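You operate a simulated robot arm through the tools that you are given. There is no shell and no other tool. Be economical: measure what you need, move in short steps, check, and stop when the job is done.

Carry out the task below with a simulated robot arm. There is one attempt and no reset: what you move stays moved.

JOB
Take the tin that says "enamel" from the brake trolley top and put it on the service bench shelf.

Only the result counts: the job must be done as asked and must still hold three seconds after the hand-in. Knocking over, shifting, dropping, spilling or breaking anything else fails it.

ROBOT AND FRAMES
A 6-joint arm with a two-finger parallel gripper on a trunk, on a base that drives. Base frame: it is fixed to the floor where the robot stands at the start and does not move with it; the origin is under the middle of the robot, x ahead of it, y to its left, z up. Lengths are in mm, angles in degrees, forces in N, time in s.
With the tool pointing down near the work surface it reaches from about 300 to 700 mm from the robot's upright axis, wherever it stands. Its first joint turns from -166.0 to 166.0 degrees. Places, roughly: service bench shelf [-400, 2600, 200]. Payload 4.1 kg.
Tool frame: the origin (TCP) lies between the finger pads and is the grasp point; the fingertips stand 23 mm ahead of it; z points along the fingers, y is the line along which they close. The gripper opens to 94 mm. The fingers are 38 mm wide and 10 mm thick; the gripper's body (54 by 96 mm) begins 39 mm behind the TCP.
Orientation is told as [roll, pitch, yaw] about the base's x, y, z axes, in that order, counted from this pose: with the fingers straight down and closing along the base's y, the tool's x points along the base's -x, its y along +y and its z along -z.

CONTROLS
- The arm moves only by the tool drive_tool. Its argument "targets" is a list of rows, each a list of 3 entries, a list of its own where there are three numbers: the turn, a rotation vector about the base's x, y, z in units of 6 degrees (1.0 is 6 degrees), then the shift along the base's x, y, z in units of 20 mm (1.0 is 20 mm), then the opening in per cent of the stroke, from 0 (shut) to 100 (fully open). In form: [[[ax, ay, az], [tx, ty, tz], jaw], ...]. A call has 1 to 8 rows; each row shifts and turns the commanded pose from where the row before left it. A call with a number of a shift or a turn outside -1 to 1 is refused whole. A row lasts 0.2 s, in which the tool goes at most 50 mm and 8.6 degrees; a call with a longer step from one row to the next is refused whole, and so is a gripper value outside its range. A pose out of reach is approached as far as the arm can. The call stops where the force on the tool passes 40 N (or 10 N more than at its start, if that is more) or the arm is blocked; 0.2 s more then pass. The fingers move at their own pace (about 45 mm/s each) and stop on an object; they squeeze with about 33 N. The grip force told is the motor's: it shows also when the fingers shut on nothing. Time passes only in rows, and 0.2 s behind the last, so rows that do not move let the fingers close. The reply holds the time, the measured pose of the TCP, the force on the tool along the base axes, the opening and the grip force, in the units named above and with some noise.
- Cameras (640 x 400 px; columns grow to the right, rows downward): "scene" is now at [11.4, 182.5, 1497.1]; the picture's right is [0.22, -0.98, 0.00], its down [-0.79, -0.18, -0.58] and it looks along [0.57, 0.13, -0.81] (base axes); focal length 284 px, centre (320, 200). "wrist" rides on the gripper at [86, 16, -74] in the tool frame; the picture's right is [-0.18, 0.98, 0.00], its down [-0.58, -0.11, -0.81] and it looks along [-0.79, -0.15, 0.59] (tool axes); focal length 243 px, centre (320, 200). There is no depth. A picture from a camera that has moved, and an enlarged one, comes with that camera's place and axes in the base frame and with its lens.
- grab_frame(camera): a new picture of that camera. The clock stands still meanwhile.
- move_column(by): slides the trunk up (or, below 0, down) by that many mm; the arm and the scene camera ride with it, the base frame stays. It gives what a move gives, with no picture.
- roll_base(legs): drives the robot by 1 to 6 legs, each [ahead, turn to the left] in mm and degrees, along the robot's own axes; the way and the turn of a leg run together, so that a leg with both is an arc; at most 1500 mm and 180 degrees a leg. The arm and the cameras ride along, it lands a little off, and it stops where it bumps. It gives what a move gives.
- aim_head(pan, tilt): turns the head with the scene camera to pan (to the left, within 155 degrees either way) and tilt (down, from -29 to 69), counted from straight ahead of the robot. It gives what a move gives.
- inspect(camera, box): a new picture of the part [left, top, right, bottom] of that camera's present view, enlarged. The clock stands still meanwhile.
- close_job(): hands the job in; it is judged then, once.

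Work in short steps. Places have to be worked out from the pictures, the camera data and where the tool is seen: move nearer, look again, correct. Check each grasp and each placing, and mend what went wrong. You have 120 turns and 82 pictures in all, those below and enlarged ones among them. Open the gripper and draw the arm clear of the work before you hand the job in, unless the task says otherwise; then end with one line.

The tools are called after "Request:" as name(argument=value, ...) on one line, values as JSON. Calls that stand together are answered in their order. drive_tool: Moves the arm, as the interface text tells. Its arguments: {"type":"object","properties":{"targets":{"type":"array"}},"required":["targets"]} The other tools are called the same way: move_column (by) slides the trunk up or down; roll_base (legs) drives the base; aim_head (pan, tilt) turns the head that bears the scene camera; grab_frame (camera) takes a picture; inspect (camera, box) takes an enlarged picture of a part of a camera's view; close_job () hands the job in.

At the start:

```text
t: 0.0
eef_pos: [481.8, 118.6, 980.8]
orientation: [0.1, 0.0, -0.1]
contact_force: [-0.4, 0.6, 0.3]
finger_gap: 94.0
finger_force: 0.0
trunk travel left (down, up): [-475.0, 115.0]
robot x, y, heading: [-0.1, 0.5, -0.0]
head pan, tilt: [12.8, 54.2]
```

scene: 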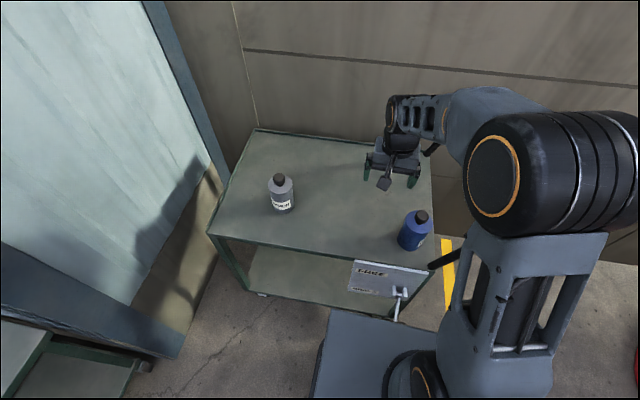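
wrist: 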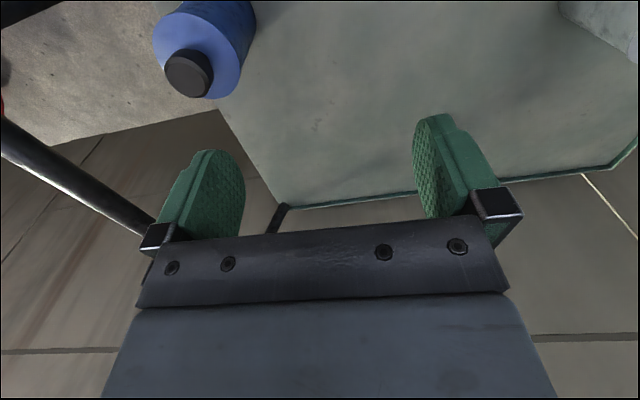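

The scene shows a grey bottle with a label and a blue one on a trolley; I enlarge both to read them.

Request:
inspect(camera="scene", box=[240, 160, 320, 220])

Request:
inspect(camera="scene", box=[340, 200, 450, 310])

```text
6.67 times, centred on (280, 190) of scene
camera zoom: at [11.4, 182.5, 1497.1], right [0.22, -0.98, 0.0], down [-0.79, -0.18, -0.58], along [0.57, 0.13, -0.81], focal length 1892 px, centre (587, 267)
```

zoom: 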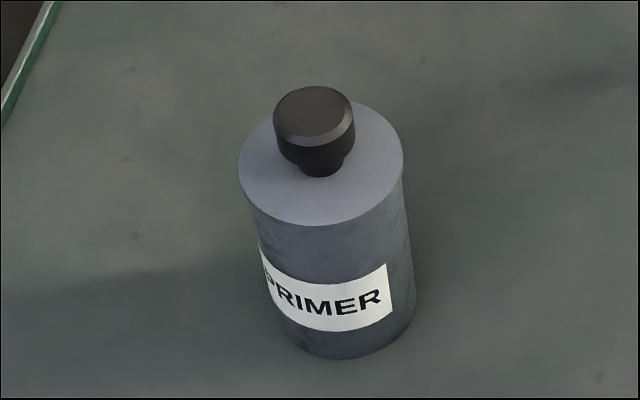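

```text
3.64 times, centred on (395, 255) of scene
camera zoom: at [11.4, 182.5, 1497.1], right [0.22, -0.98, 0.0], down [-0.79, -0.18, -0.58], along [0.57, 0.13, -0.81], focal length 1032 px, centre (47, 0)
```

zoom: 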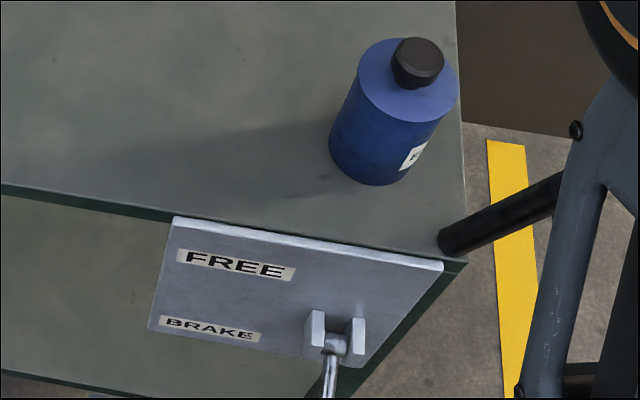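

The grey one says PRIMER. The blue one's label is turned away; there's also a brake lever (FREE/BRAKE), so I look closer at both.

Request:
inspect(camera="scene", box=[340, 250, 440, 325])

Request:
inspect(camera="wrist", box=[120, 0, 280, 100])

```text
5.33 times, centred on (390, 288) of scene
camera zoom: at [11.4, 182.5, 1497.1], right [0.22, -0.98, 0.0], down [-0.79, -0.18, -0.58], along [0.57, 0.13, -0.81], focal length 1514 px, centre (-53, -267)
```

zoom: 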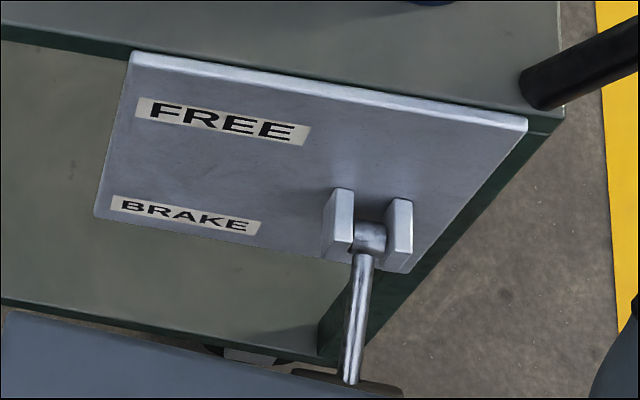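

```text
4.00 times, centred on (200, 50) of wrist
camera zoom: at [395.9, 136.7, 1056.5], right [0.18, 0.98, 0.0], down [0.58, -0.11, 0.81], along [0.79, -0.15, -0.59], focal length 970 px, centre (800, 800)
```

zoom: 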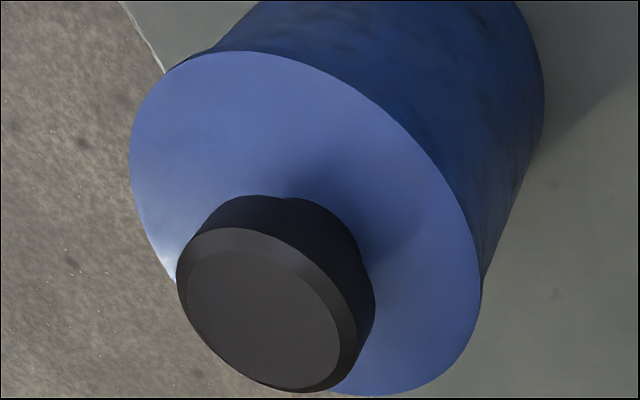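

The lever's state is ambiguous from above. Before anything, I look left and behind to know the surroundings.

Request:
aim_head(pan=95, tilt=25)

Request:
grab_frame(camera="scene")

Request:
aim_head(pan=155, tilt=40)

Request:
grab_frame(camera="scene")

Request:
aim_head(pan=-20, tilt=69)

Request:
grab_frame(camera="scene")

```text
t: 1.6
eef_pos: [481.8, 119.3, 980.5]
orientation: [0.0, 0.0, 0.0]
contact_force: [-0.3, 0.3, 0.5]
finger_gap: 93.9
finger_force: 0.1
trunk travel left (down, up): [-475.0, 115.0]
robot x, y, heading: [-1.6, 2.6, -0.1]
head pan, tilt: [95.0, 25.0]
```

```text
75 pictures are left
camera scene: at [-67.7, 258.1, 1540.1], right [1.0, 0.09, 0.0], down [0.04, -0.42, -0.91], along [-0.08, 0.9, -0.42], focal length 284 px, centre (320, 200)
```

scene: 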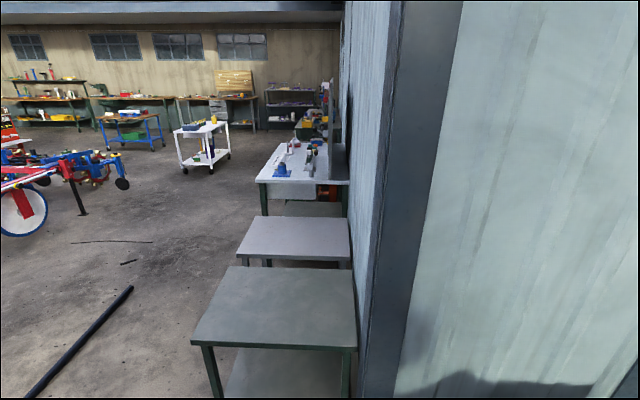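

```text
t: 2.9
eef_pos: [481.8, 119.7, 980.9]
orientation: [0.0, 0.0, -0.1]
contact_force: [0.0, 0.0, 0.5]
finger_gap: 94.3
finger_force: 0.1
trunk travel left (down, up): [-475.0, 115.0]
robot x, y, heading: [0.9, 3.5, -0.0]
head pan, tilt: [154.7, 40.0]
```

```text
74 pictures are left
camera scene: at [-136.5, 202.7, 1516.8], right [0.43, 0.9, 0.0], down [0.58, -0.28, -0.77], along [-0.69, 0.33, -0.64], focal length 284 px, centre (320, 200)
```

scene: 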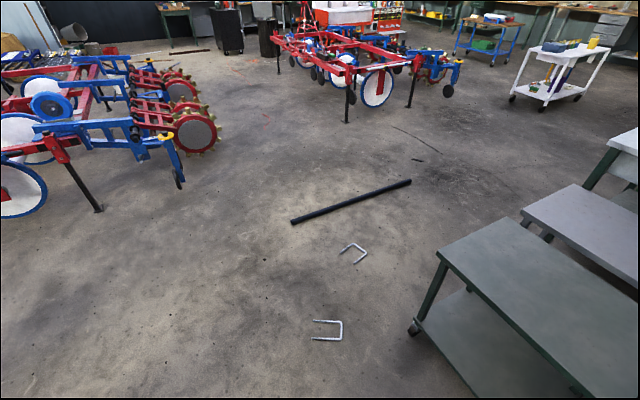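

```text
t: 5.5
eef_pos: [480.9, 118.6, 982.1]
orientation: [0.0, 0.0, 0.0]
contact_force: [-0.7, 0.3, 0.2]
finger_gap: 94.2
finger_force: 0.1
trunk travel left (down, up): [-475.0, 115.0]
robot x, y, heading: [1.2, 3.4, 0.1]
head pan, tilt: [-20.0, 68.8]
```

```text
73 pictures are left
camera scene: at [-7.1, 147.2, 1480.7], right [-0.34, -0.94, 0.0], down [-0.88, 0.32, -0.36], along [0.34, -0.12, -0.93], focal length 284 px, centre (320, 200)
```

scene: 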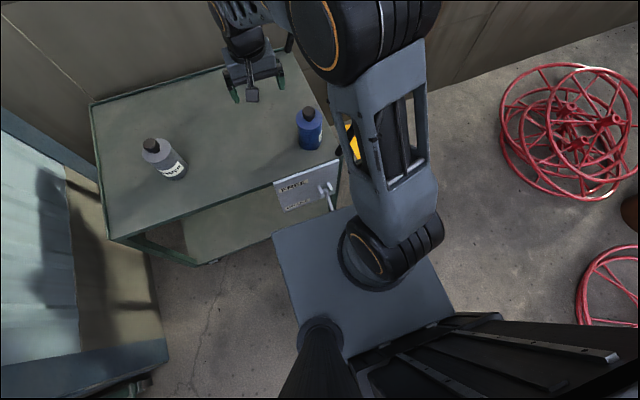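

Floor behind is free; the service bench is the third table to the left. Now zoom on the blue label and the lever from this view.

Request:
inspect(camera="scene", box=[260, 90, 356, 150])

Request:
inspect(camera="scene", box=[264, 150, 360, 220])

```text
6.67 times, centred on (308, 120) of scene
camera zoom: at [-7.1, 147.2, 1480.7], right [-0.34, -0.94, 0.0], down [-0.88, 0.32, -0.36], along [0.34, -0.12, -0.93], focal length 1892 px, centre (400, 733)
```

zoom: 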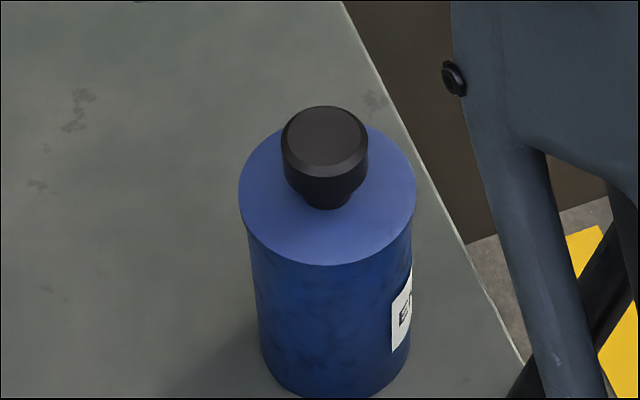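

```text
5.71 times, centred on (312, 185) of scene
camera zoom: at [-7.1, 147.2, 1480.7], right [-0.34, -0.94, 0.0], down [-0.88, 0.32, -0.36], along [0.34, -0.12, -0.93], focal length 1622 px, centre (366, 286)
```

zoom: 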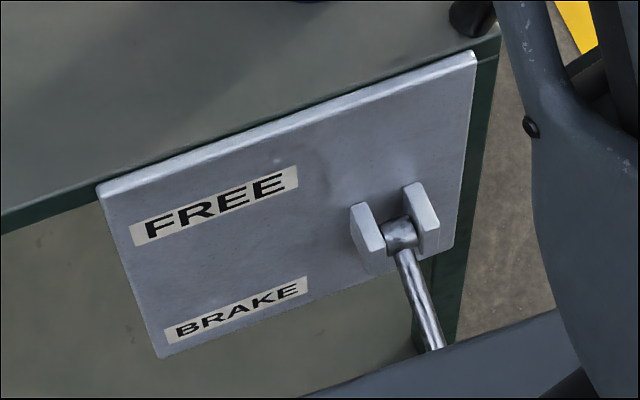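

The blue tin's label starts with "E" – it's the enamel one. I back away to look at the brake lever from a lower, flatter angle.

Request:
roll_base(legs=[[-350, 0]])

Request:
move_column(by=-300)

Request:
aim_head(pan=-5, tilt=40)

Request:
grab_frame(camera="scene")

Request:
grab_frame(camera="wrist")

```text
t: 7.8
eef_pos: [130.7, 120.0, 981.3]
orientation: [-0.1, 0.1, 0.1]
contact_force: [-0.1, 0.0, 0.1]
finger_gap: 94.2
finger_force: 0.0
trunk travel left (down, up): [-475.0, 115.0]
robot x, y, heading: [-348.5, 1.2, 0.1]
head pan, tilt: [-20.0, 68.8]
```

```text
t: 10.8
eef_pos: [131.0, 119.9, 681.0]
orientation: [0.0, 0.0, 0.1]
contact_force: [0.2, 0.0, -0.2]
finger_gap: 93.9
finger_force: 0.0
trunk travel left (down, up): [-175.0, 415.0]
robot x, y, heading: [-349.5, 0.3, -0.0]
head pan, tilt: [-20.0, 68.8]
```

```text
t: 11.7
eef_pos: [130.7, 120.0, 681.6]
orientation: [0.0, 0.0, 0.1]
contact_force: [0.3, -0.2, -0.5]
finger_gap: 94.2
finger_force: 0.0
trunk travel left (down, up): [-175.0, 415.0]
robot x, y, heading: [-349.0, 0.3, 0.1]
head pan, tilt: [-5.0, 40.0]
```

```text
70 pictures are left
camera scene: at [-325.7, 158.7, 1216.8], right [-0.09, -1.0, 0.0], down [-0.64, 0.06, -0.77], along [0.76, -0.07, -0.64], focal length 284 px, centre (320, 200)
```

scene: 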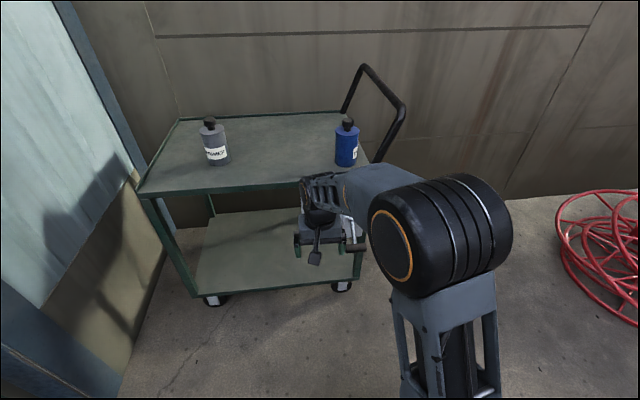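

```text
69 pictures are left
camera wrist: at [45.3, 136.9, 756.5], right [0.18, 0.98, 0.0], down [0.58, -0.11, 0.81], along [0.79, -0.15, -0.59], focal length 243 px, centre (320, 200)
```

wrist: 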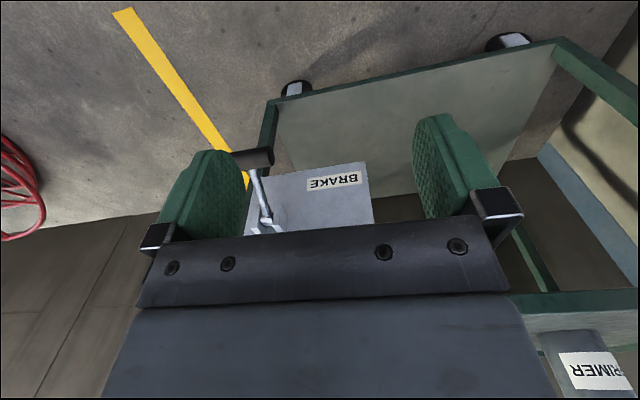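

The lever has a black crossbar grip at its end. I zoom in on it in both cameras.

Request:
inspect(camera="wrist", box=[220, 130, 380, 240])

Request:
inspect(camera="scene", box=[280, 160, 400, 290])

```text
3.64 times, centred on (300, 185) of wrist
camera zoom: at [45.3, 136.9, 756.5], right [0.18, 0.98, 0.0], down [0.58, -0.11, 0.81], along [0.79, -0.15, -0.59], focal length 882 px, centre (393, 254)
```

zoom: 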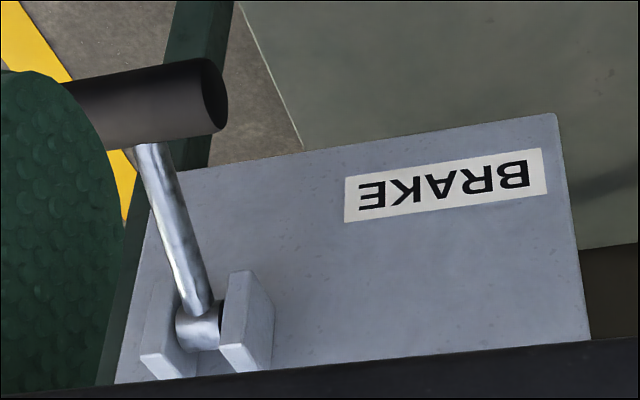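

```text
3.08 times, centred on (340, 225) of scene
camera zoom: at [-325.7, 158.7, 1216.8], right [-0.09, -1.0, 0.0], down [-0.64, 0.06, -0.77], along [0.76, -0.07, -0.64], focal length 873 px, centre (258, 123)
```

zoom: 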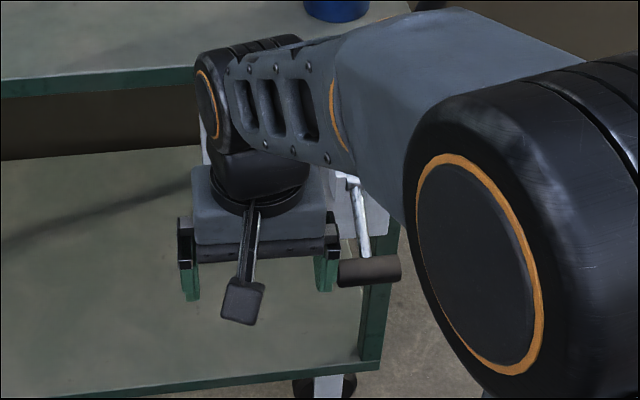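

Triangulating, the lever pivot is about [350,-5,560] and its grip about [295,-20,469], pointing down to the BRAKE label, so the trolley is braked and I'll leave it. Before choosing a grasp, I check the service bench shelf's geometry from further back.

Request:
roll_base(legs=[[-550, 0]])

Request:
aim_head(pan=75, tilt=22)

Request:
grab_frame(camera="scene")

```text
t: 14.9
eef_pos: [-435.3, 120.5, 682.2]
orientation: [0.1, 0.1, 0.2]
contact_force: [0.2, -0.3, -1.0]
finger_gap: 94.1
finger_force: 0.0
trunk travel left (down, up): [-175.0, 415.0]
robot x, y, heading: [-919.1, -4.6, -0.0]
head pan, tilt: [-5.0, 40.0]
```

```text
t: 16.4
eef_pos: [-434.6, 119.7, 680.8]
orientation: [0.0, -0.1, 0.3]
contact_force: [1.1, 0.5, -0.8]
finger_gap: 94.0
finger_force: 0.0
trunk travel left (down, up): [-175.0, 415.0]
robot x, y, heading: [-913.0, 0.5, 0.0]
head pan, tilt: [75.0, 22.0]
```

```text
66 pictures are left
camera scene: at [-953.0, 254.1, 1245.0], right [0.97, -0.26, 0.0], down [-0.1, -0.36, -0.93], along [0.24, 0.9, -0.37], focal length 284 px, centre (320, 200)
```

scene: 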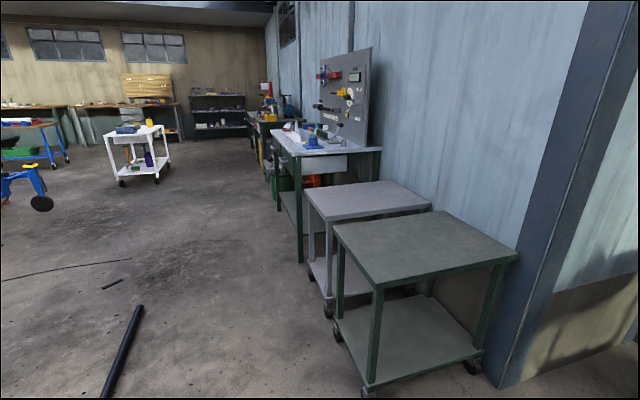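

The service bench with the pegboard has a lower shelf; I zoom in on it.

Request:
inspect(camera="scene", box=[240, 110, 400, 270])

```text
2.50 times, centred on (320, 190) of scene
camera zoom: at [-953.0, 254.1, 1245.0], right [0.97, -0.26, 0.0], down [-0.1, -0.36, -0.93], along [0.24, 0.9, -0.37], focal length 710 px, centre (320, 225)
```

zoom: 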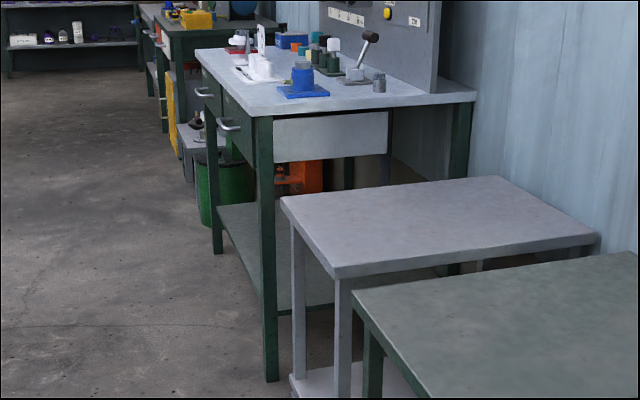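

The shelf lies under drawers with roughly 450 mm clearance, front edge near x≈-650, so I'll grip the tin near its top with the tool tilted forward ~55°. I raise the trunk and drive back toward the trolley, slightly to the left to keep off its push handle.

Request:
move_column(by=300)

Request:
roll_base(legs=[[390, 8], [390, -8]])

Request:
aim_head(pan=-8, tilt=45)

Request:
grab_frame(camera="scene")

```text
t: 19.4
eef_pos: [-434.2, 118.3, 981.4]
orientation: [0.0, 0.0, 0.3]
contact_force: [0.4, -0.3, 0.3]
finger_gap: 94.0
finger_force: 0.1
trunk travel left (down, up): [-475.0, 115.0]
robot x, y, heading: [-916.4, -3.5, 0.0]
head pan, tilt: [75.0, 22.0]
```

```text
t: 23.9
eef_pos: [334.5, 178.1, 981.4]
orientation: [0.0, 0.0, 0.3]
contact_force: [-0.8, -0.1, -0.1]
finger_gap: 93.8
finger_force: 0.0
trunk travel left (down, up): [-475.0, 115.0]
robot x, y, heading: [-146.5, 55.2, 0.1]
head pan, tilt: [75.0, 22.0]
```

```text
t: 25.5
eef_pos: [334.3, 178.4, 981.2]
orientation: [0.0, -0.1, 0.2]
contact_force: [-0.5, -0.4, 0.1]
finger_gap: 93.8
finger_force: 0.1
trunk travel left (down, up): [-475.0, 115.0]
robot x, y, heading: [-148.3, 57.7, -0.0]
head pan, tilt: [-8.0, 45.0]
```

```text
64 pictures are left
camera scene: at [-126.1, 212.1, 1509.6], right [-0.13, -0.99, 0.0], down [-0.7, 0.1, -0.71], along [0.7, -0.1, -0.71], focal length 284 px, centre (320, 200)
```

scene: 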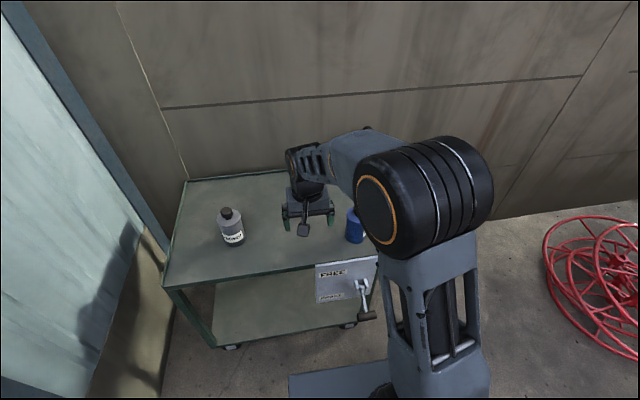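

I tilt the tool forward by 54° in place at this safe height.

Request:
drive_tool(targets=[[[0, -1, 0], [0, -0.5, 0], 100], [[0, -1, 0], [0, -1, 0], 100], [[0, -1, 0], [0, -1, 0], 100], [[0, -1, 0], [0, -1, 0], 100], [[0, -1, 0], [0, -1, 0], 100], [[0, -1, 0], [0, -1, 0], 100], [[0, -1, 0], [0, -1, 0], 100], [[0, -1, 0], [0, -0.5, 0], 100]])

Request:
grab_frame(camera="scene")

Request:
grab_frame(camera="wrist")

```text
t: 27.3
eef_pos: [334.9, 37.8, 981.5]
orientation: [-0.3, -48.0, 0.4]
contact_force: [-0.3, 0.3, 0.1]
finger_gap: 93.9
finger_force: 0.2
trunk travel left (down, up): [-475.0, 115.0]
robot x, y, heading: [-146.1, 59.3, 0.1]
head pan, tilt: [-8.0, 45.0]
```

```text
63 pictures are left
camera scene: at [-126.1, 211.9, 1509.6], right [-0.14, -0.99, 0.0], down [-0.7, 0.1, -0.71], along [0.7, -0.1, -0.71], focal length 284 px, centre (320, 200)
```

scene: 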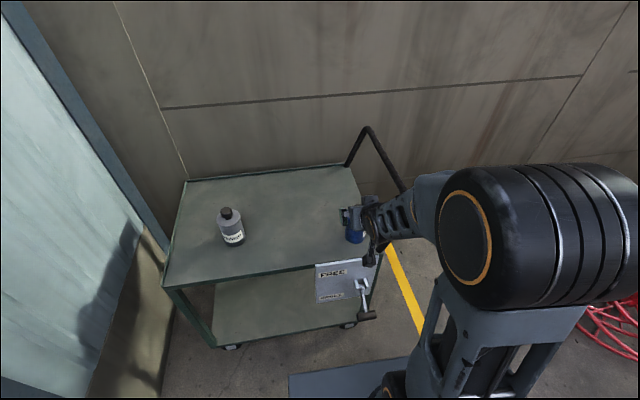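

```text
62 pictures are left
camera wrist: at [222.3, 54.8, 967.9], right [0.12, 0.98, 0.13], down [-0.21, -0.11, 0.97], along [0.97, -0.15, 0.2], focal length 243 px, centre (320, 200)
```

wrist: 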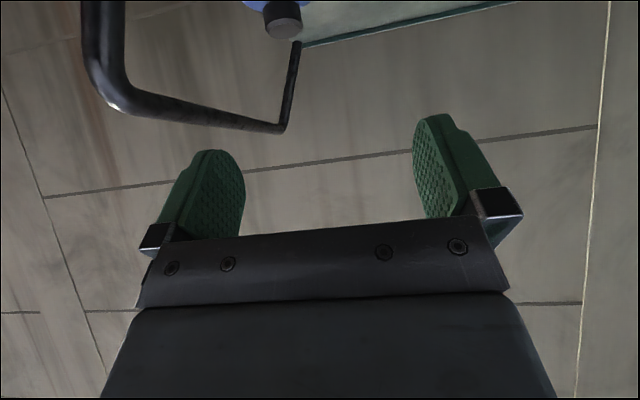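

The tool is tilted 48° and the push handle's post (x≈408, y≈-58 to -143) remains clear. I finish the tilt and move to a pre-grasp about 120 mm behind the tin along the tool axis.

Request:
drive_tool(targets=[[[0, -1, 0], [0.35, -0.28, -0.95], 100], [[0, 0, 0], [0.35, -0.28, -0.95], 100], [[0, 0, 0], [0.35, -0.28, -0.95], 100], [[0, 0, 0], [0.35, -0.28, -0.95], 100], [[0, 0, 0], [0.35, -0.28, -0.95], 100], [[0, 0, 0], [0.25, -0.28, -0.9], 100]])

Request:
grab_frame(camera="scene")

Request:
grab_frame(camera="wrist")

```text
t: 28.7
eef_pos: [375.2, 4.8, 868.6]
orientation: [-0.2, -53.9, 0.4]
contact_force: [-0.2, 0.0, 0.0]
finger_gap: 93.9
finger_force: 0.1
trunk travel left (down, up): [-475.0, 115.0]
robot x, y, heading: [-146.2, 59.8, 0.2]
head pan, tilt: [-8.0, 45.0]
```

```text
61 pictures are left
camera scene: at [-126.0, 212.0, 1509.6], right [-0.14, -0.99, 0.0], down [-0.7, 0.1, -0.71], along [0.7, -0.1, -0.71], focal length 284 px, centre (320, 200)
```

scene: 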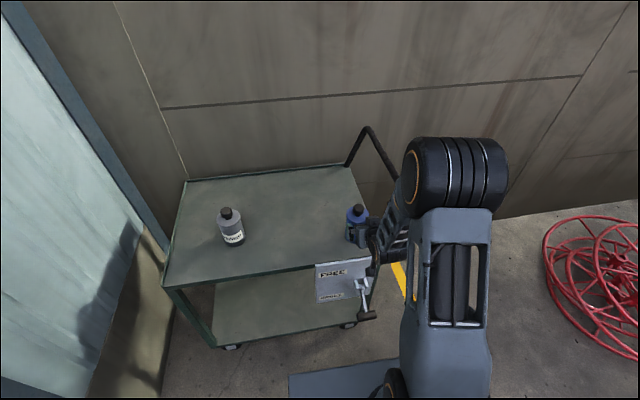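

```text
60 pictures are left
camera wrist: at [264.3, 21.9, 843.6], right [0.11, 0.98, 0.15], down [-0.31, -0.11, 0.94], along [0.94, -0.15, 0.29], focal length 243 px, centre (320, 200)
```

wrist: 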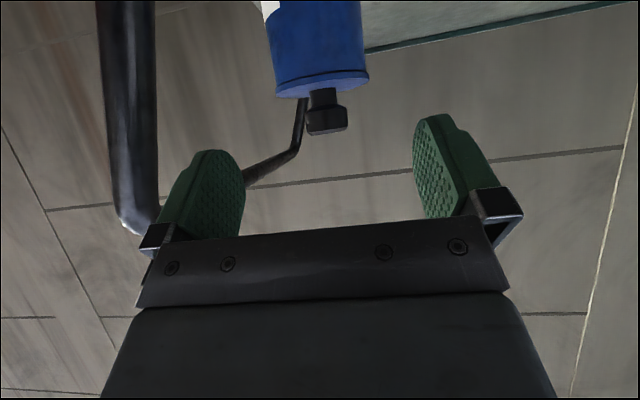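

Wrist view puts the tin axis at about [473, 4], shoulder z≈812, cap top ≈847, well between the fingers. I advance along the tool axis to about [470, 4, 804].

Request:
drive_tool(targets=[[[0, 0, 0], [0.79, -0.04, -0.54], 100], [[0, 0, 0], [0.79, 0, -0.54], 100], [[0, 0, 0], [0.79, 0, -0.54], 100]])

Request:
grab_frame(camera="wrist")

```text
t: 29.5
eef_pos: [423.5, 4.0, 837.0]
orientation: [-0.3, -54.0, 0.4]
contact_force: [-1.0, -0.5, -0.3]
finger_gap: 94.2
finger_force: 0.1
trunk travel left (down, up): [-475.0, 115.0]
robot x, y, heading: [-148.1, 54.0, -0.0]
head pan, tilt: [-8.0, 45.0]
```

```text
59 pictures are left
camera wrist: at [312.7, 21.0, 811.3], right [0.11, 0.98, 0.15], down [-0.31, -0.11, 0.94], along [0.94, -0.14, 0.29], focal length 243 px, centre (320, 200)
```

wrist: 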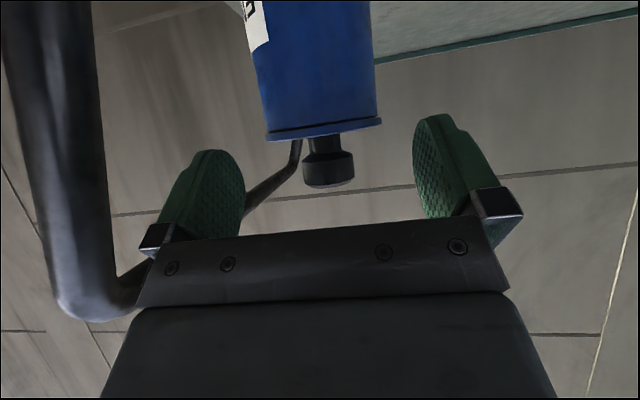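

Tin axis refines to x≈476, shoulder z≈815. I go the rest to about [473, 4.5, 807] and view before closing.

Request:
drive_tool(targets=[[[0, 0, 0], [0.82, 0.01, -0.5], 100], [[0, 0, 0], [0.82, 0.01, -0.5], 100], [[0, 0, 0], [0.82, 0.01, -0.5], 100]])

Request:
grab_frame(camera="wrist")

Request:
inspect(camera="scene", box=[310, 180, 430, 270])

```text
t: 30.3
eef_pos: [473.5, 3.5, 803.1]
orientation: [-0.2, -54.0, 0.3]
contact_force: [-0.1, -0.9, -0.2]
finger_gap: 93.9
finger_force: 0.1
trunk travel left (down, up): [-475.0, 115.0]
robot x, y, heading: [-145.1, 59.3, 0.1]
head pan, tilt: [-8.0, 45.0]
```

```text
58 pictures are left
camera wrist: at [363.0, 20.3, 779.1], right [0.11, 0.98, 0.15], down [-0.31, -0.11, 0.94], along [0.94, -0.15, 0.29], focal length 243 px, centre (320, 200)
```

wrist: 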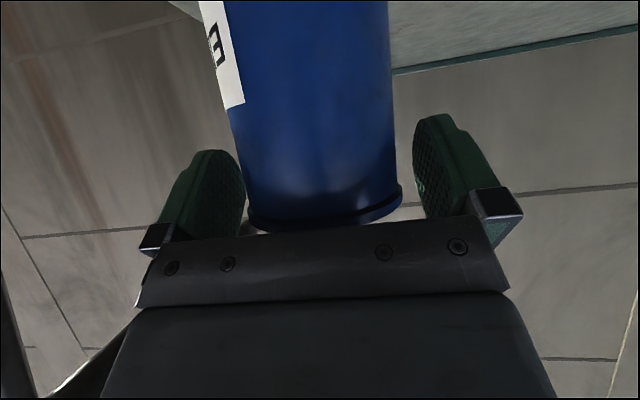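

```text
4.44 times, centred on (370, 225) of scene
camera zoom: at [-126.0, 212.0, 1509.6], right [-0.14, -0.99, 0.0], down [-0.7, 0.1, -0.71], along [0.7, -0.1, -0.71], focal length 1261 px, centre (98, 89)
```

zoom: 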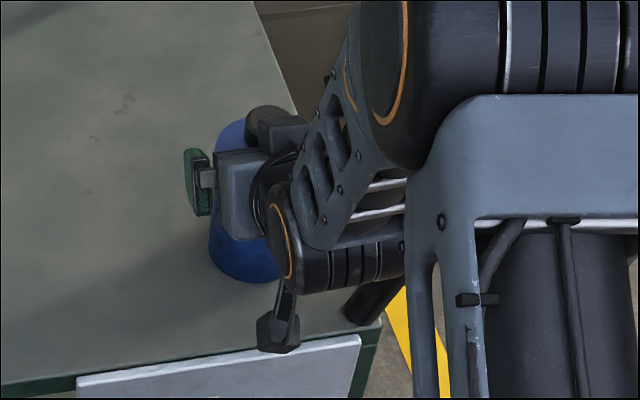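

The tin stands between the fingers with nothing touching (force ≈0). I close the gripper.

Request:
drive_tool(targets=[[[0, 0, 0], [0, 0, 0], 70], [[0, 0, 0], [0, 0, 0], 40], [[0, 0, 0], [0, 0, 0], 40], [[0, 0, 0], [0, 0, 0], 40], [[0, 0, 0], [0, 0, 0], 40]])

Request:
grab_frame(camera="wrist")

```text
t: 31.5
eef_pos: [473.2, 3.1, 803.9]
orientation: [-0.3, -54.1, 0.5]
contact_force: [1.2, -1.0, -1.3]
finger_gap: 73.1
finger_force: 33.2
trunk travel left (down, up): [-475.0, 115.0]
robot x, y, heading: [-147.0, 57.5, -0.0]
head pan, tilt: [-8.0, 45.0]
```

```text
56 pictures are left
camera wrist: at [363.0, 20.4, 779.1], right [0.11, 0.98, 0.15], down [-0.31, -0.11, 0.94], along [0.94, -0.15, 0.29], focal length 243 px, centre (320, 200)
```

wrist: 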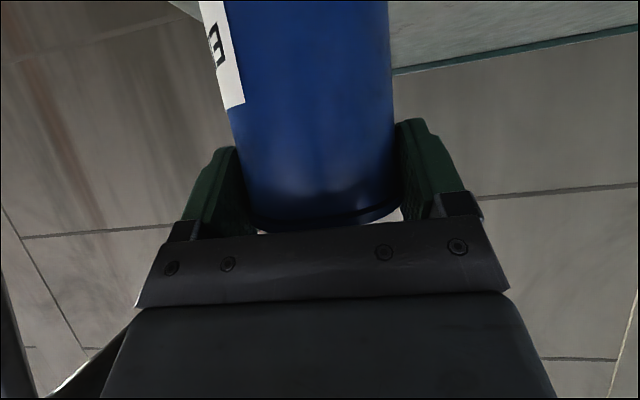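

Gripped at 73 mm with 33 N. I lift straight up.

Request:
drive_tool(targets=[[[0, 0, 0], [0, 0, 0.4], 40], [[0, 0, 0], [0, 0, 0.6], 40], [[0, 0, 0], [0, 0, 0.8], 40], [[0, 0, 0], [0, 0, 1], 40], [[0, 0, 0], [0, 0, 1], 40]])

Request:
grab_frame(camera="wrist")

Request:
grab_frame(camera="scene")

```text
t: 32.7
eef_pos: [471.9, 4.6, 881.8]
orientation: [-0.3, -54.1, 0.3]
contact_force: [0.4, -0.6, -4.8]
finger_gap: 73.3
finger_force: 32.5
trunk travel left (down, up): [-475.0, 115.0]
robot x, y, heading: [-143.2, 57.5, 0.1]
head pan, tilt: [-8.0, 45.0]
```

```text
55 pictures are left
camera wrist: at [361.7, 21.3, 856.4], right [0.11, 0.98, 0.15], down [-0.31, -0.11, 0.94], along [0.94, -0.15, 0.29], focal length 243 px, centre (320, 200)
```

wrist: 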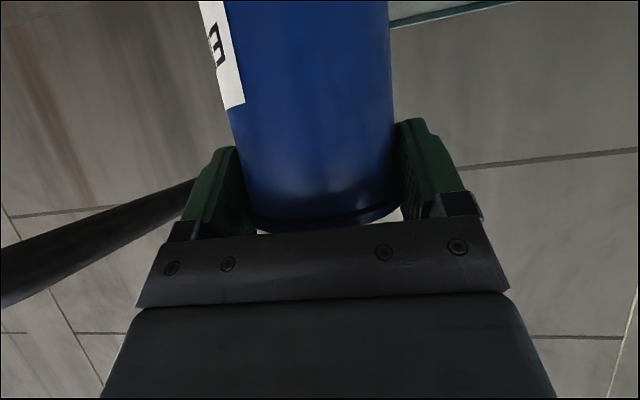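

```text
54 pictures are left
camera scene: at [-125.8, 212.0, 1509.5], right [-0.14, -0.99, 0.0], down [-0.7, 0.1, -0.71], along [0.7, -0.1, -0.71], focal length 284 px, centre (320, 200)
```

scene: 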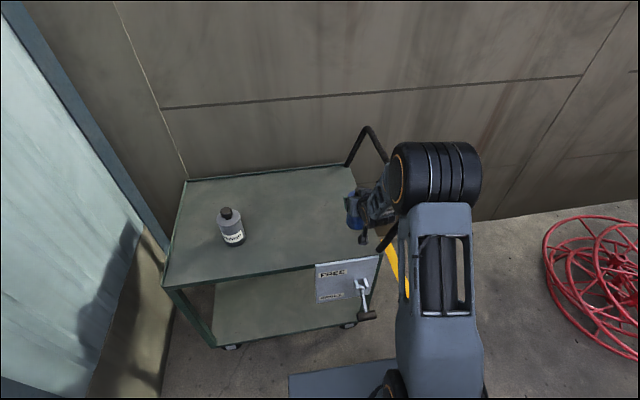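

The tin is held (≈0.4 kg) and the trolley and the rest are unmoved. I back straight away, then look over the floor to plan a route past the brackets and rod lying there.

Request:
roll_base(legs=[[-760, 0]])

Request:
aim_head(pan=110, tilt=45)

Request:
grab_frame(camera="scene")

Request:
aim_head(pan=150, tilt=35)

Request:
grab_frame(camera="scene")

```text
t: 36.8
eef_pos: [-287.2, 3.0, 882.4]
orientation: [-0.3, -54.0, 0.9]
contact_force: [0.3, 0.2, -3.4]
finger_gap: 73.1
finger_force: 32.8
trunk travel left (down, up): [-475.0, 115.0]
robot x, y, heading: [-910.2, 52.0, 0.8]
head pan, tilt: [-8.0, 45.0]
```

```text
t: 38.8
eef_pos: [-286.7, 5.1, 881.6]
orientation: [-0.4, -54.0, 0.9]
contact_force: [-0.5, 0.2, -3.6]
finger_gap: 73.2
finger_force: 32.7
trunk travel left (down, up): [-475.0, 115.0]
robot x, y, heading: [-904.8, 50.7, 0.8]
head pan, tilt: [110.0, 45.0]
```

```text
53 pictures are left
camera scene: at [-996.0, 291.9, 1509.6], right [0.94, 0.35, 0.0], down [0.25, -0.66, -0.71], along [-0.25, 0.66, -0.71], focal length 284 px, centre (320, 200)
```

scene: 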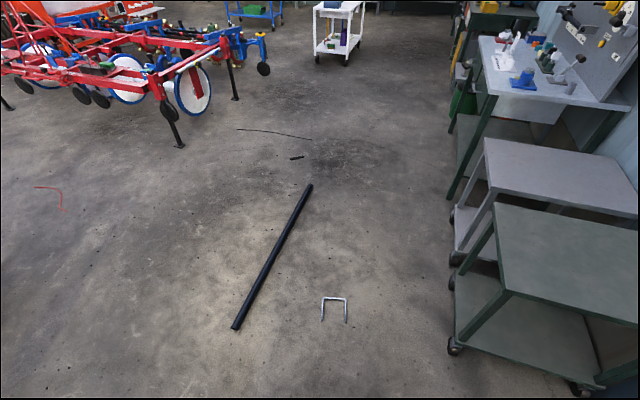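

```text
t: 39.8
eef_pos: [-285.4, 3.8, 881.3]
orientation: [-0.3, -54.0, 0.9]
contact_force: [-0.8, 0.0, -3.7]
finger_gap: 73.3
finger_force: 33.4
trunk travel left (down, up): [-475.0, 115.0]
robot x, y, heading: [-908.9, 47.6, 0.5]
head pan, tilt: [150.0, 35.0]
```

```text
52 pictures are left
camera scene: at [-1044.0, 258.9, 1524.4], right [0.49, 0.87, 0.0], down [0.5, -0.28, -0.82], along [-0.71, 0.4, -0.57], focal length 284 px, centre (320, 200)
```

scene: 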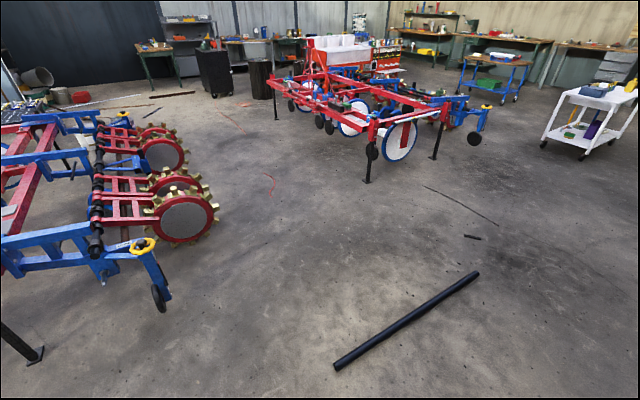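

I plan to go west around the rod; I zoom on the thin line and small dark mark further on to judge whether they are objects or floor stains.

Request:
inspect(camera="scene", box=[400, 165, 520, 265])

Request:
inspect(camera="scene", box=[320, 250, 500, 380])

```text
4.00 times, centred on (460, 215) of scene
camera zoom: at [-1044.0, 258.9, 1524.4], right [0.49, 0.87, 0.0], down [0.5, -0.28, -0.82], along [-0.71, 0.4, -0.57], focal length 1135 px, centre (-240, 140)
```

zoom: 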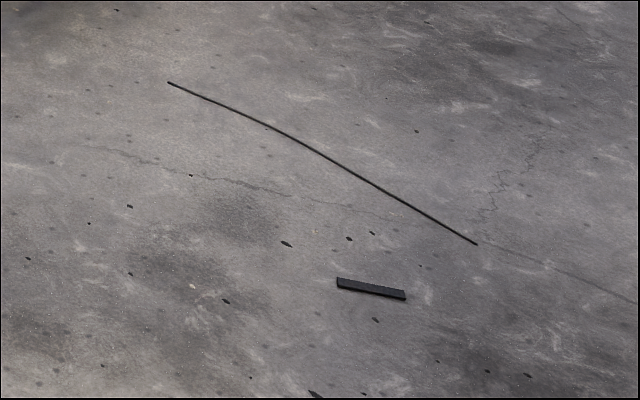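

```text
3.08 times, centred on (410, 315) of scene
camera zoom: at [-1044.0, 258.9, 1524.4], right [0.49, 0.87, 0.0], down [0.5, -0.28, -0.82], along [-0.71, 0.4, -0.57], focal length 873 px, centre (43, -154)
```

zoom: 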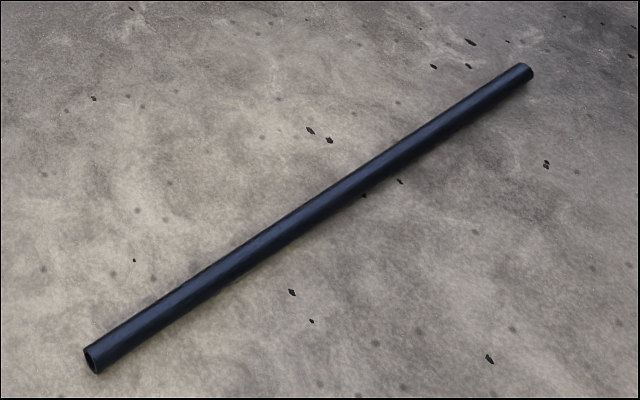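

The thin line is a wire and a small bar; all floor clutter can be skirted best by going west of the rod. I back to x≈-1800, turn and drive north-west.

Request:
roll_base(legs=[[-900, 0], [0, 112]])

Request:
aim_head(pan=0, tilt=35)

Request:
grab_frame(camera="scene")

```text
t: 49.3
eef_pos: [-2000.2, 630.2, 882.0]
orientation: [-0.3, -53.9, 113.7]
contact_force: [-0.8, 0.2, -2.3]
finger_gap: 73.5
finger_force: 33.0
trunk travel left (down, up): [-475.0, 115.0]
robot x, y, heading: [-1802.1, 39.3, 113.4]
head pan, tilt: [150.0, 35.0]
```

```text
t: 51.6
eef_pos: [-1999.5, 630.1, 880.9]
orientation: [-0.3, -54.0, 113.7]
contact_force: [-0.2, -1.1, -3.6]
finger_gap: 73.1
finger_force: 33.2
trunk travel left (down, up): [-475.0, 115.0]
robot x, y, heading: [-1802.6, 39.2, 113.6]
head pan, tilt: [0.0, 35.0]
```

```text
49 pictures are left
camera scene: at [-1966.6, 0.4, 1524.4], right [0.92, 0.4, 0.0], down [0.23, -0.53, -0.82], along [-0.33, 0.75, -0.57], focal length 284 px, centre (320, 200)
```

scene: 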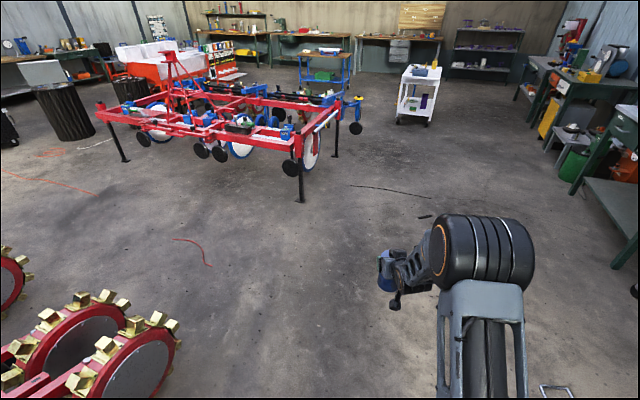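

Path clear. I drive on at this heading, then north past the rod, and stop to check.

Request:
roll_base(legs=[[1300, 0], [0, -23], [1350, 0]])

Request:
aim_head(pan=-80, tilt=30)

Request:
grab_frame(camera="scene")

```text
t: 65.7
eef_pos: [-2203.1, 3206.4, 881.4]
orientation: [-0.3, -53.9, 88.2]
contact_force: [0.3, 1.0, -3.5]
finger_gap: 73.1
finger_force: 32.9
trunk travel left (down, up): [-475.0, 115.0]
robot x, y, heading: [-2283.4, 2589.5, 87.8]
head pan, tilt: [0.0, 35.0]
```

```text
t: 67.3
eef_pos: [-2202.7, 3206.8, 881.7]
orientation: [-0.3, -53.9, 88.0]
contact_force: [0.7, 0.2, -3.2]
finger_gap: 73.6
finger_force: 33.3
trunk travel left (down, up): [-475.0, 115.0]
robot x, y, heading: [-2279.3, 2593.2, 87.7]
head pan, tilt: [-80.0, 30.0]
```

```text
48 pictures are left
camera scene: at [-2358.6, 2549.6, 1532.2], right [0.14, -0.99, 0.0], down [-0.5, -0.07, -0.87], along [0.86, 0.12, -0.5], focal length 284 px, centre (320, 200)
```

scene: 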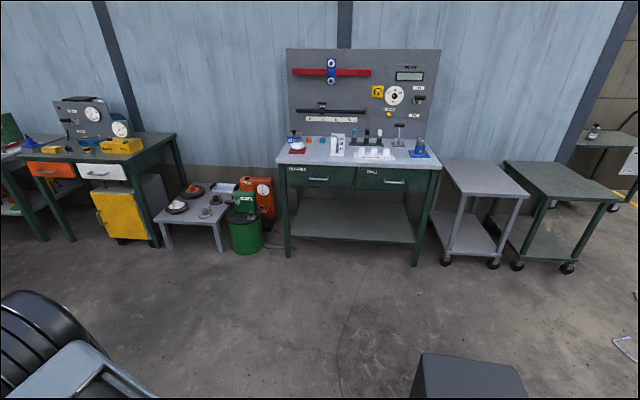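

The service bench shelf is empty, front edge at about x=-640, y from 2080 to 3020. I turn to face it and drive up short of it.

Request:
roll_base(legs=[[0, -88], [800, 0]])

Request:
move_column(by=-475)

Request:
aim_head(pan=0, tilt=35)

Request:
grab_frame(camera="scene")

Request:
grab_frame(camera="wrist")

```text
t: 75.4
eef_pos: [-861.6, 2472.7, 880.5]
orientation: [-0.3, -53.9, -2.5]
contact_force: [-0.3, 0.7, -3.0]
finger_gap: 73.4
finger_force: 33.6
trunk travel left (down, up): [-475.0, 115.0]
robot x, y, heading: [-1477.3, 2554.9, -2.4]
head pan, tilt: [-80.0, 30.0]
```

```text
refused: -475 is not a number from -400 to 400
```

```text
t: 76.9
eef_pos: [-861.6, 2471.9, 882.6]
orientation: [-0.4, -54.0, -2.4]
contact_force: [0.7, -0.2, -4.1]
finger_gap: 73.4
finger_force: 32.6
trunk travel left (down, up): [-475.0, 115.0]
robot x, y, heading: [-1478.4, 2555.4, -2.5]
head pan, tilt: [0.0, 35.0]
```

```text
47 pictures are left
camera scene: at [-1440.2, 2721.9, 1524.4], right [-0.05, -1.0, 0.0], down [-0.57, 0.03, -0.82], along [0.82, -0.04, -0.57], focal length 284 px, centre (320, 200)
```

scene: 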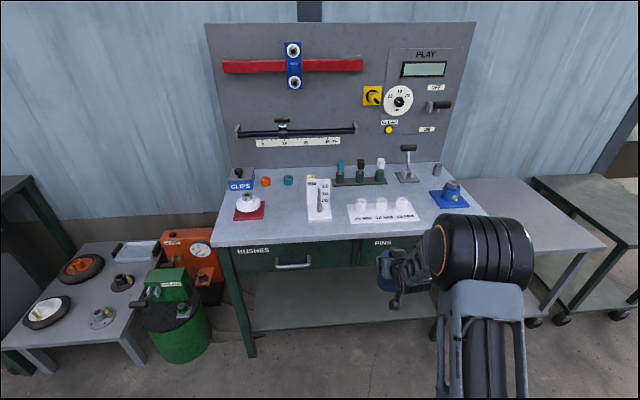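

```text
46 pictures are left
camera wrist: at [-971.0, 2496.2, 856.2], right [0.16, 0.98, 0.15], down [-0.31, -0.09, 0.94], along [0.94, -0.19, 0.29], focal length 243 px, centre (320, 200)
```

wrist: 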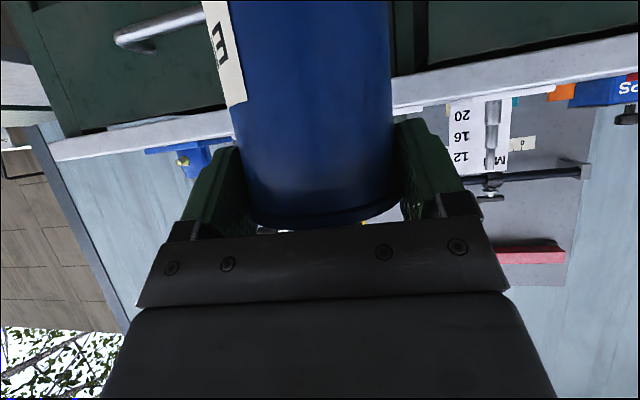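

I lower the trunk here, outside the bench, then look at the shelf height.

Request:
move_column(by=-400)

Request:
aim_head(pan=-5, tilt=35)

Request:
grab_frame(camera="scene")

Request:
grab_frame(camera="wrist")

```text
t: 80.8
eef_pos: [-861.9, 2472.7, 480.2]
orientation: [-0.3, -53.9, -2.5]
contact_force: [-0.1, 0.1, -2.9]
finger_gap: 73.3
finger_force: 33.3
trunk travel left (down, up): [-75.0, 515.0]
robot x, y, heading: [-1478.7, 2557.6, -2.8]
head pan, tilt: [0.0, 35.0]
```

```text
t: 81.4
eef_pos: [-862.3, 2473.4, 481.4]
orientation: [-0.3, -53.9, -2.6]
contact_force: [0.5, 0.1, -3.1]
finger_gap: 73.1
finger_force: 33.5
trunk travel left (down, up): [-75.0, 515.0]
robot x, y, heading: [-1476.1, 2558.6, -2.6]
head pan, tilt: [-5.0, 35.0]
```

```text
45 pictures are left
camera scene: at [-1441.0, 2714.3, 1124.4], right [-0.13, -0.99, 0.0], down [-0.57, 0.08, -0.82], along [0.81, -0.11, -0.57], focal length 284 px, centre (320, 200)
```

scene: 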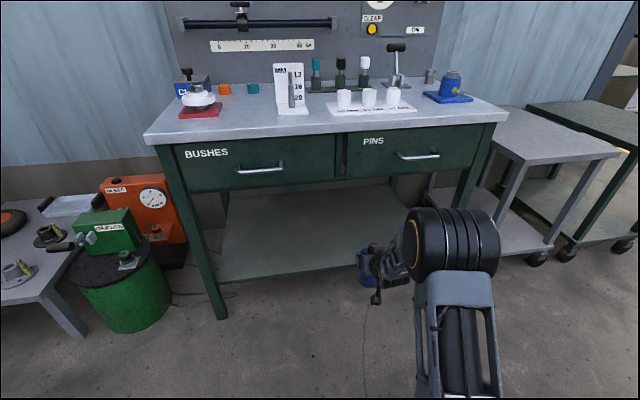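

```text
44 pictures are left
camera wrist: at [-971.1, 2496.2, 456.2], right [0.16, 0.98, 0.15], down [-0.31, -0.09, 0.94], along [0.94, -0.19, 0.29], focal length 243 px, centre (320, 200)
```

wrist: 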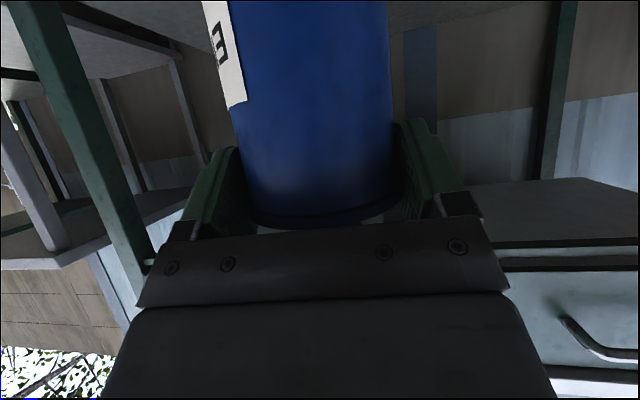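

The shelf is at z≈170–200 with drawer bottoms at z≈625. I lower the trunk the remaining 75 mm and drive 215 mm forward, which keeps the elbow in front of the drawers.

Request:
move_column(by=-73)

Request:
roll_base(legs=[[200, 2.5]])

Request:
grab_frame(camera="scene")

Request:
grab_frame(camera="wrist")

```text
t: 82.5
eef_pos: [-861.9, 2474.4, 409.3]
orientation: [-0.3, -53.9, -2.5]
contact_force: [-0.6, -0.3, -2.8]
finger_gap: 73.1
finger_force: 32.5
trunk travel left (down, up): [-2.0, 588.0]
robot x, y, heading: [-1474.7, 2559.2, -2.6]
head pan, tilt: [-5.0, 35.0]
```

```text
t: 84.1
eef_pos: [-655.3, 2496.9, 408.5]
orientation: [-0.2, -53.9, 0.3]
contact_force: [0.3, 0.5, -4.4]
finger_gap: 73.5
finger_force: 33.3
trunk travel left (down, up): [-2.0, 588.0]
robot x, y, heading: [-1274.1, 2553.8, 0.1]
head pan, tilt: [-5.0, 35.0]
```

```text
43 pictures are left
camera scene: at [-1245.8, 2711.2, 1051.4], right [-0.09, -1.0, 0.0], down [-0.57, 0.05, -0.82], along [0.82, -0.07, -0.57], focal length 284 px, centre (320, 200)
```

scene: 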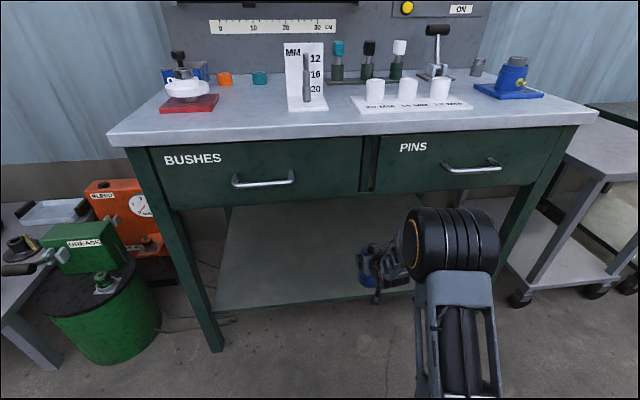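

```text
42 pictures are left
camera wrist: at [-766.1, 2515.5, 383.1], right [0.11, 0.98, 0.15], down [-0.31, -0.11, 0.94], along [0.94, -0.15, 0.29], focal length 243 px, centre (320, 200)
```

wrist: 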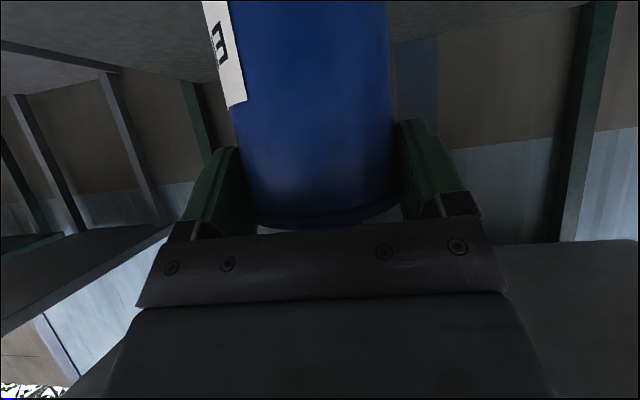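

Shelf edge estimates to x≈-635; the elbow is clear of the drawers. I extend the arm 95 mm forward over the shelf.

Request:
drive_tool(targets=[[[0, 0, 0], [0.7, 0, 0], 40], [[0, 0, 0], [1, 0, 0], 40], [[0, 0, 0], [1, 0, 0], 40], [[0, 0, 0], [1, 0, 0], 40], [[0, 0, 0], [1, 0, 0], 40], [[0, 0, 0], [0.3, 0, -0.2], 40]])

Request:
grab_frame(camera="scene")

```text
t: 85.5
eef_pos: [-555.3, 2497.6, 403.7]
orientation: [-0.3, -53.9, 0.2]
contact_force: [0.8, 0.2, -2.6]
finger_gap: 73.5
finger_force: 33.1
trunk travel left (down, up): [-2.0, 588.0]
robot x, y, heading: [-1272.4, 2552.6, 0.2]
head pan, tilt: [-5.0, 35.0]
```

```text
41 pictures are left
camera scene: at [-1245.8, 2711.2, 1051.4], right [-0.09, -1.0, 0.0], down [-0.57, 0.05, -0.82], along [0.82, -0.07, -0.57], focal length 284 px, centre (320, 200)
```

scene: 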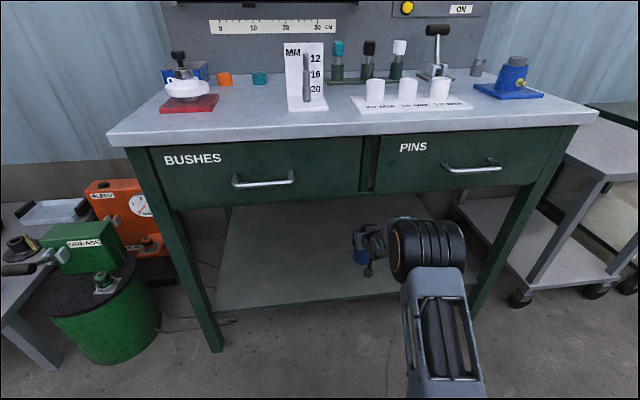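

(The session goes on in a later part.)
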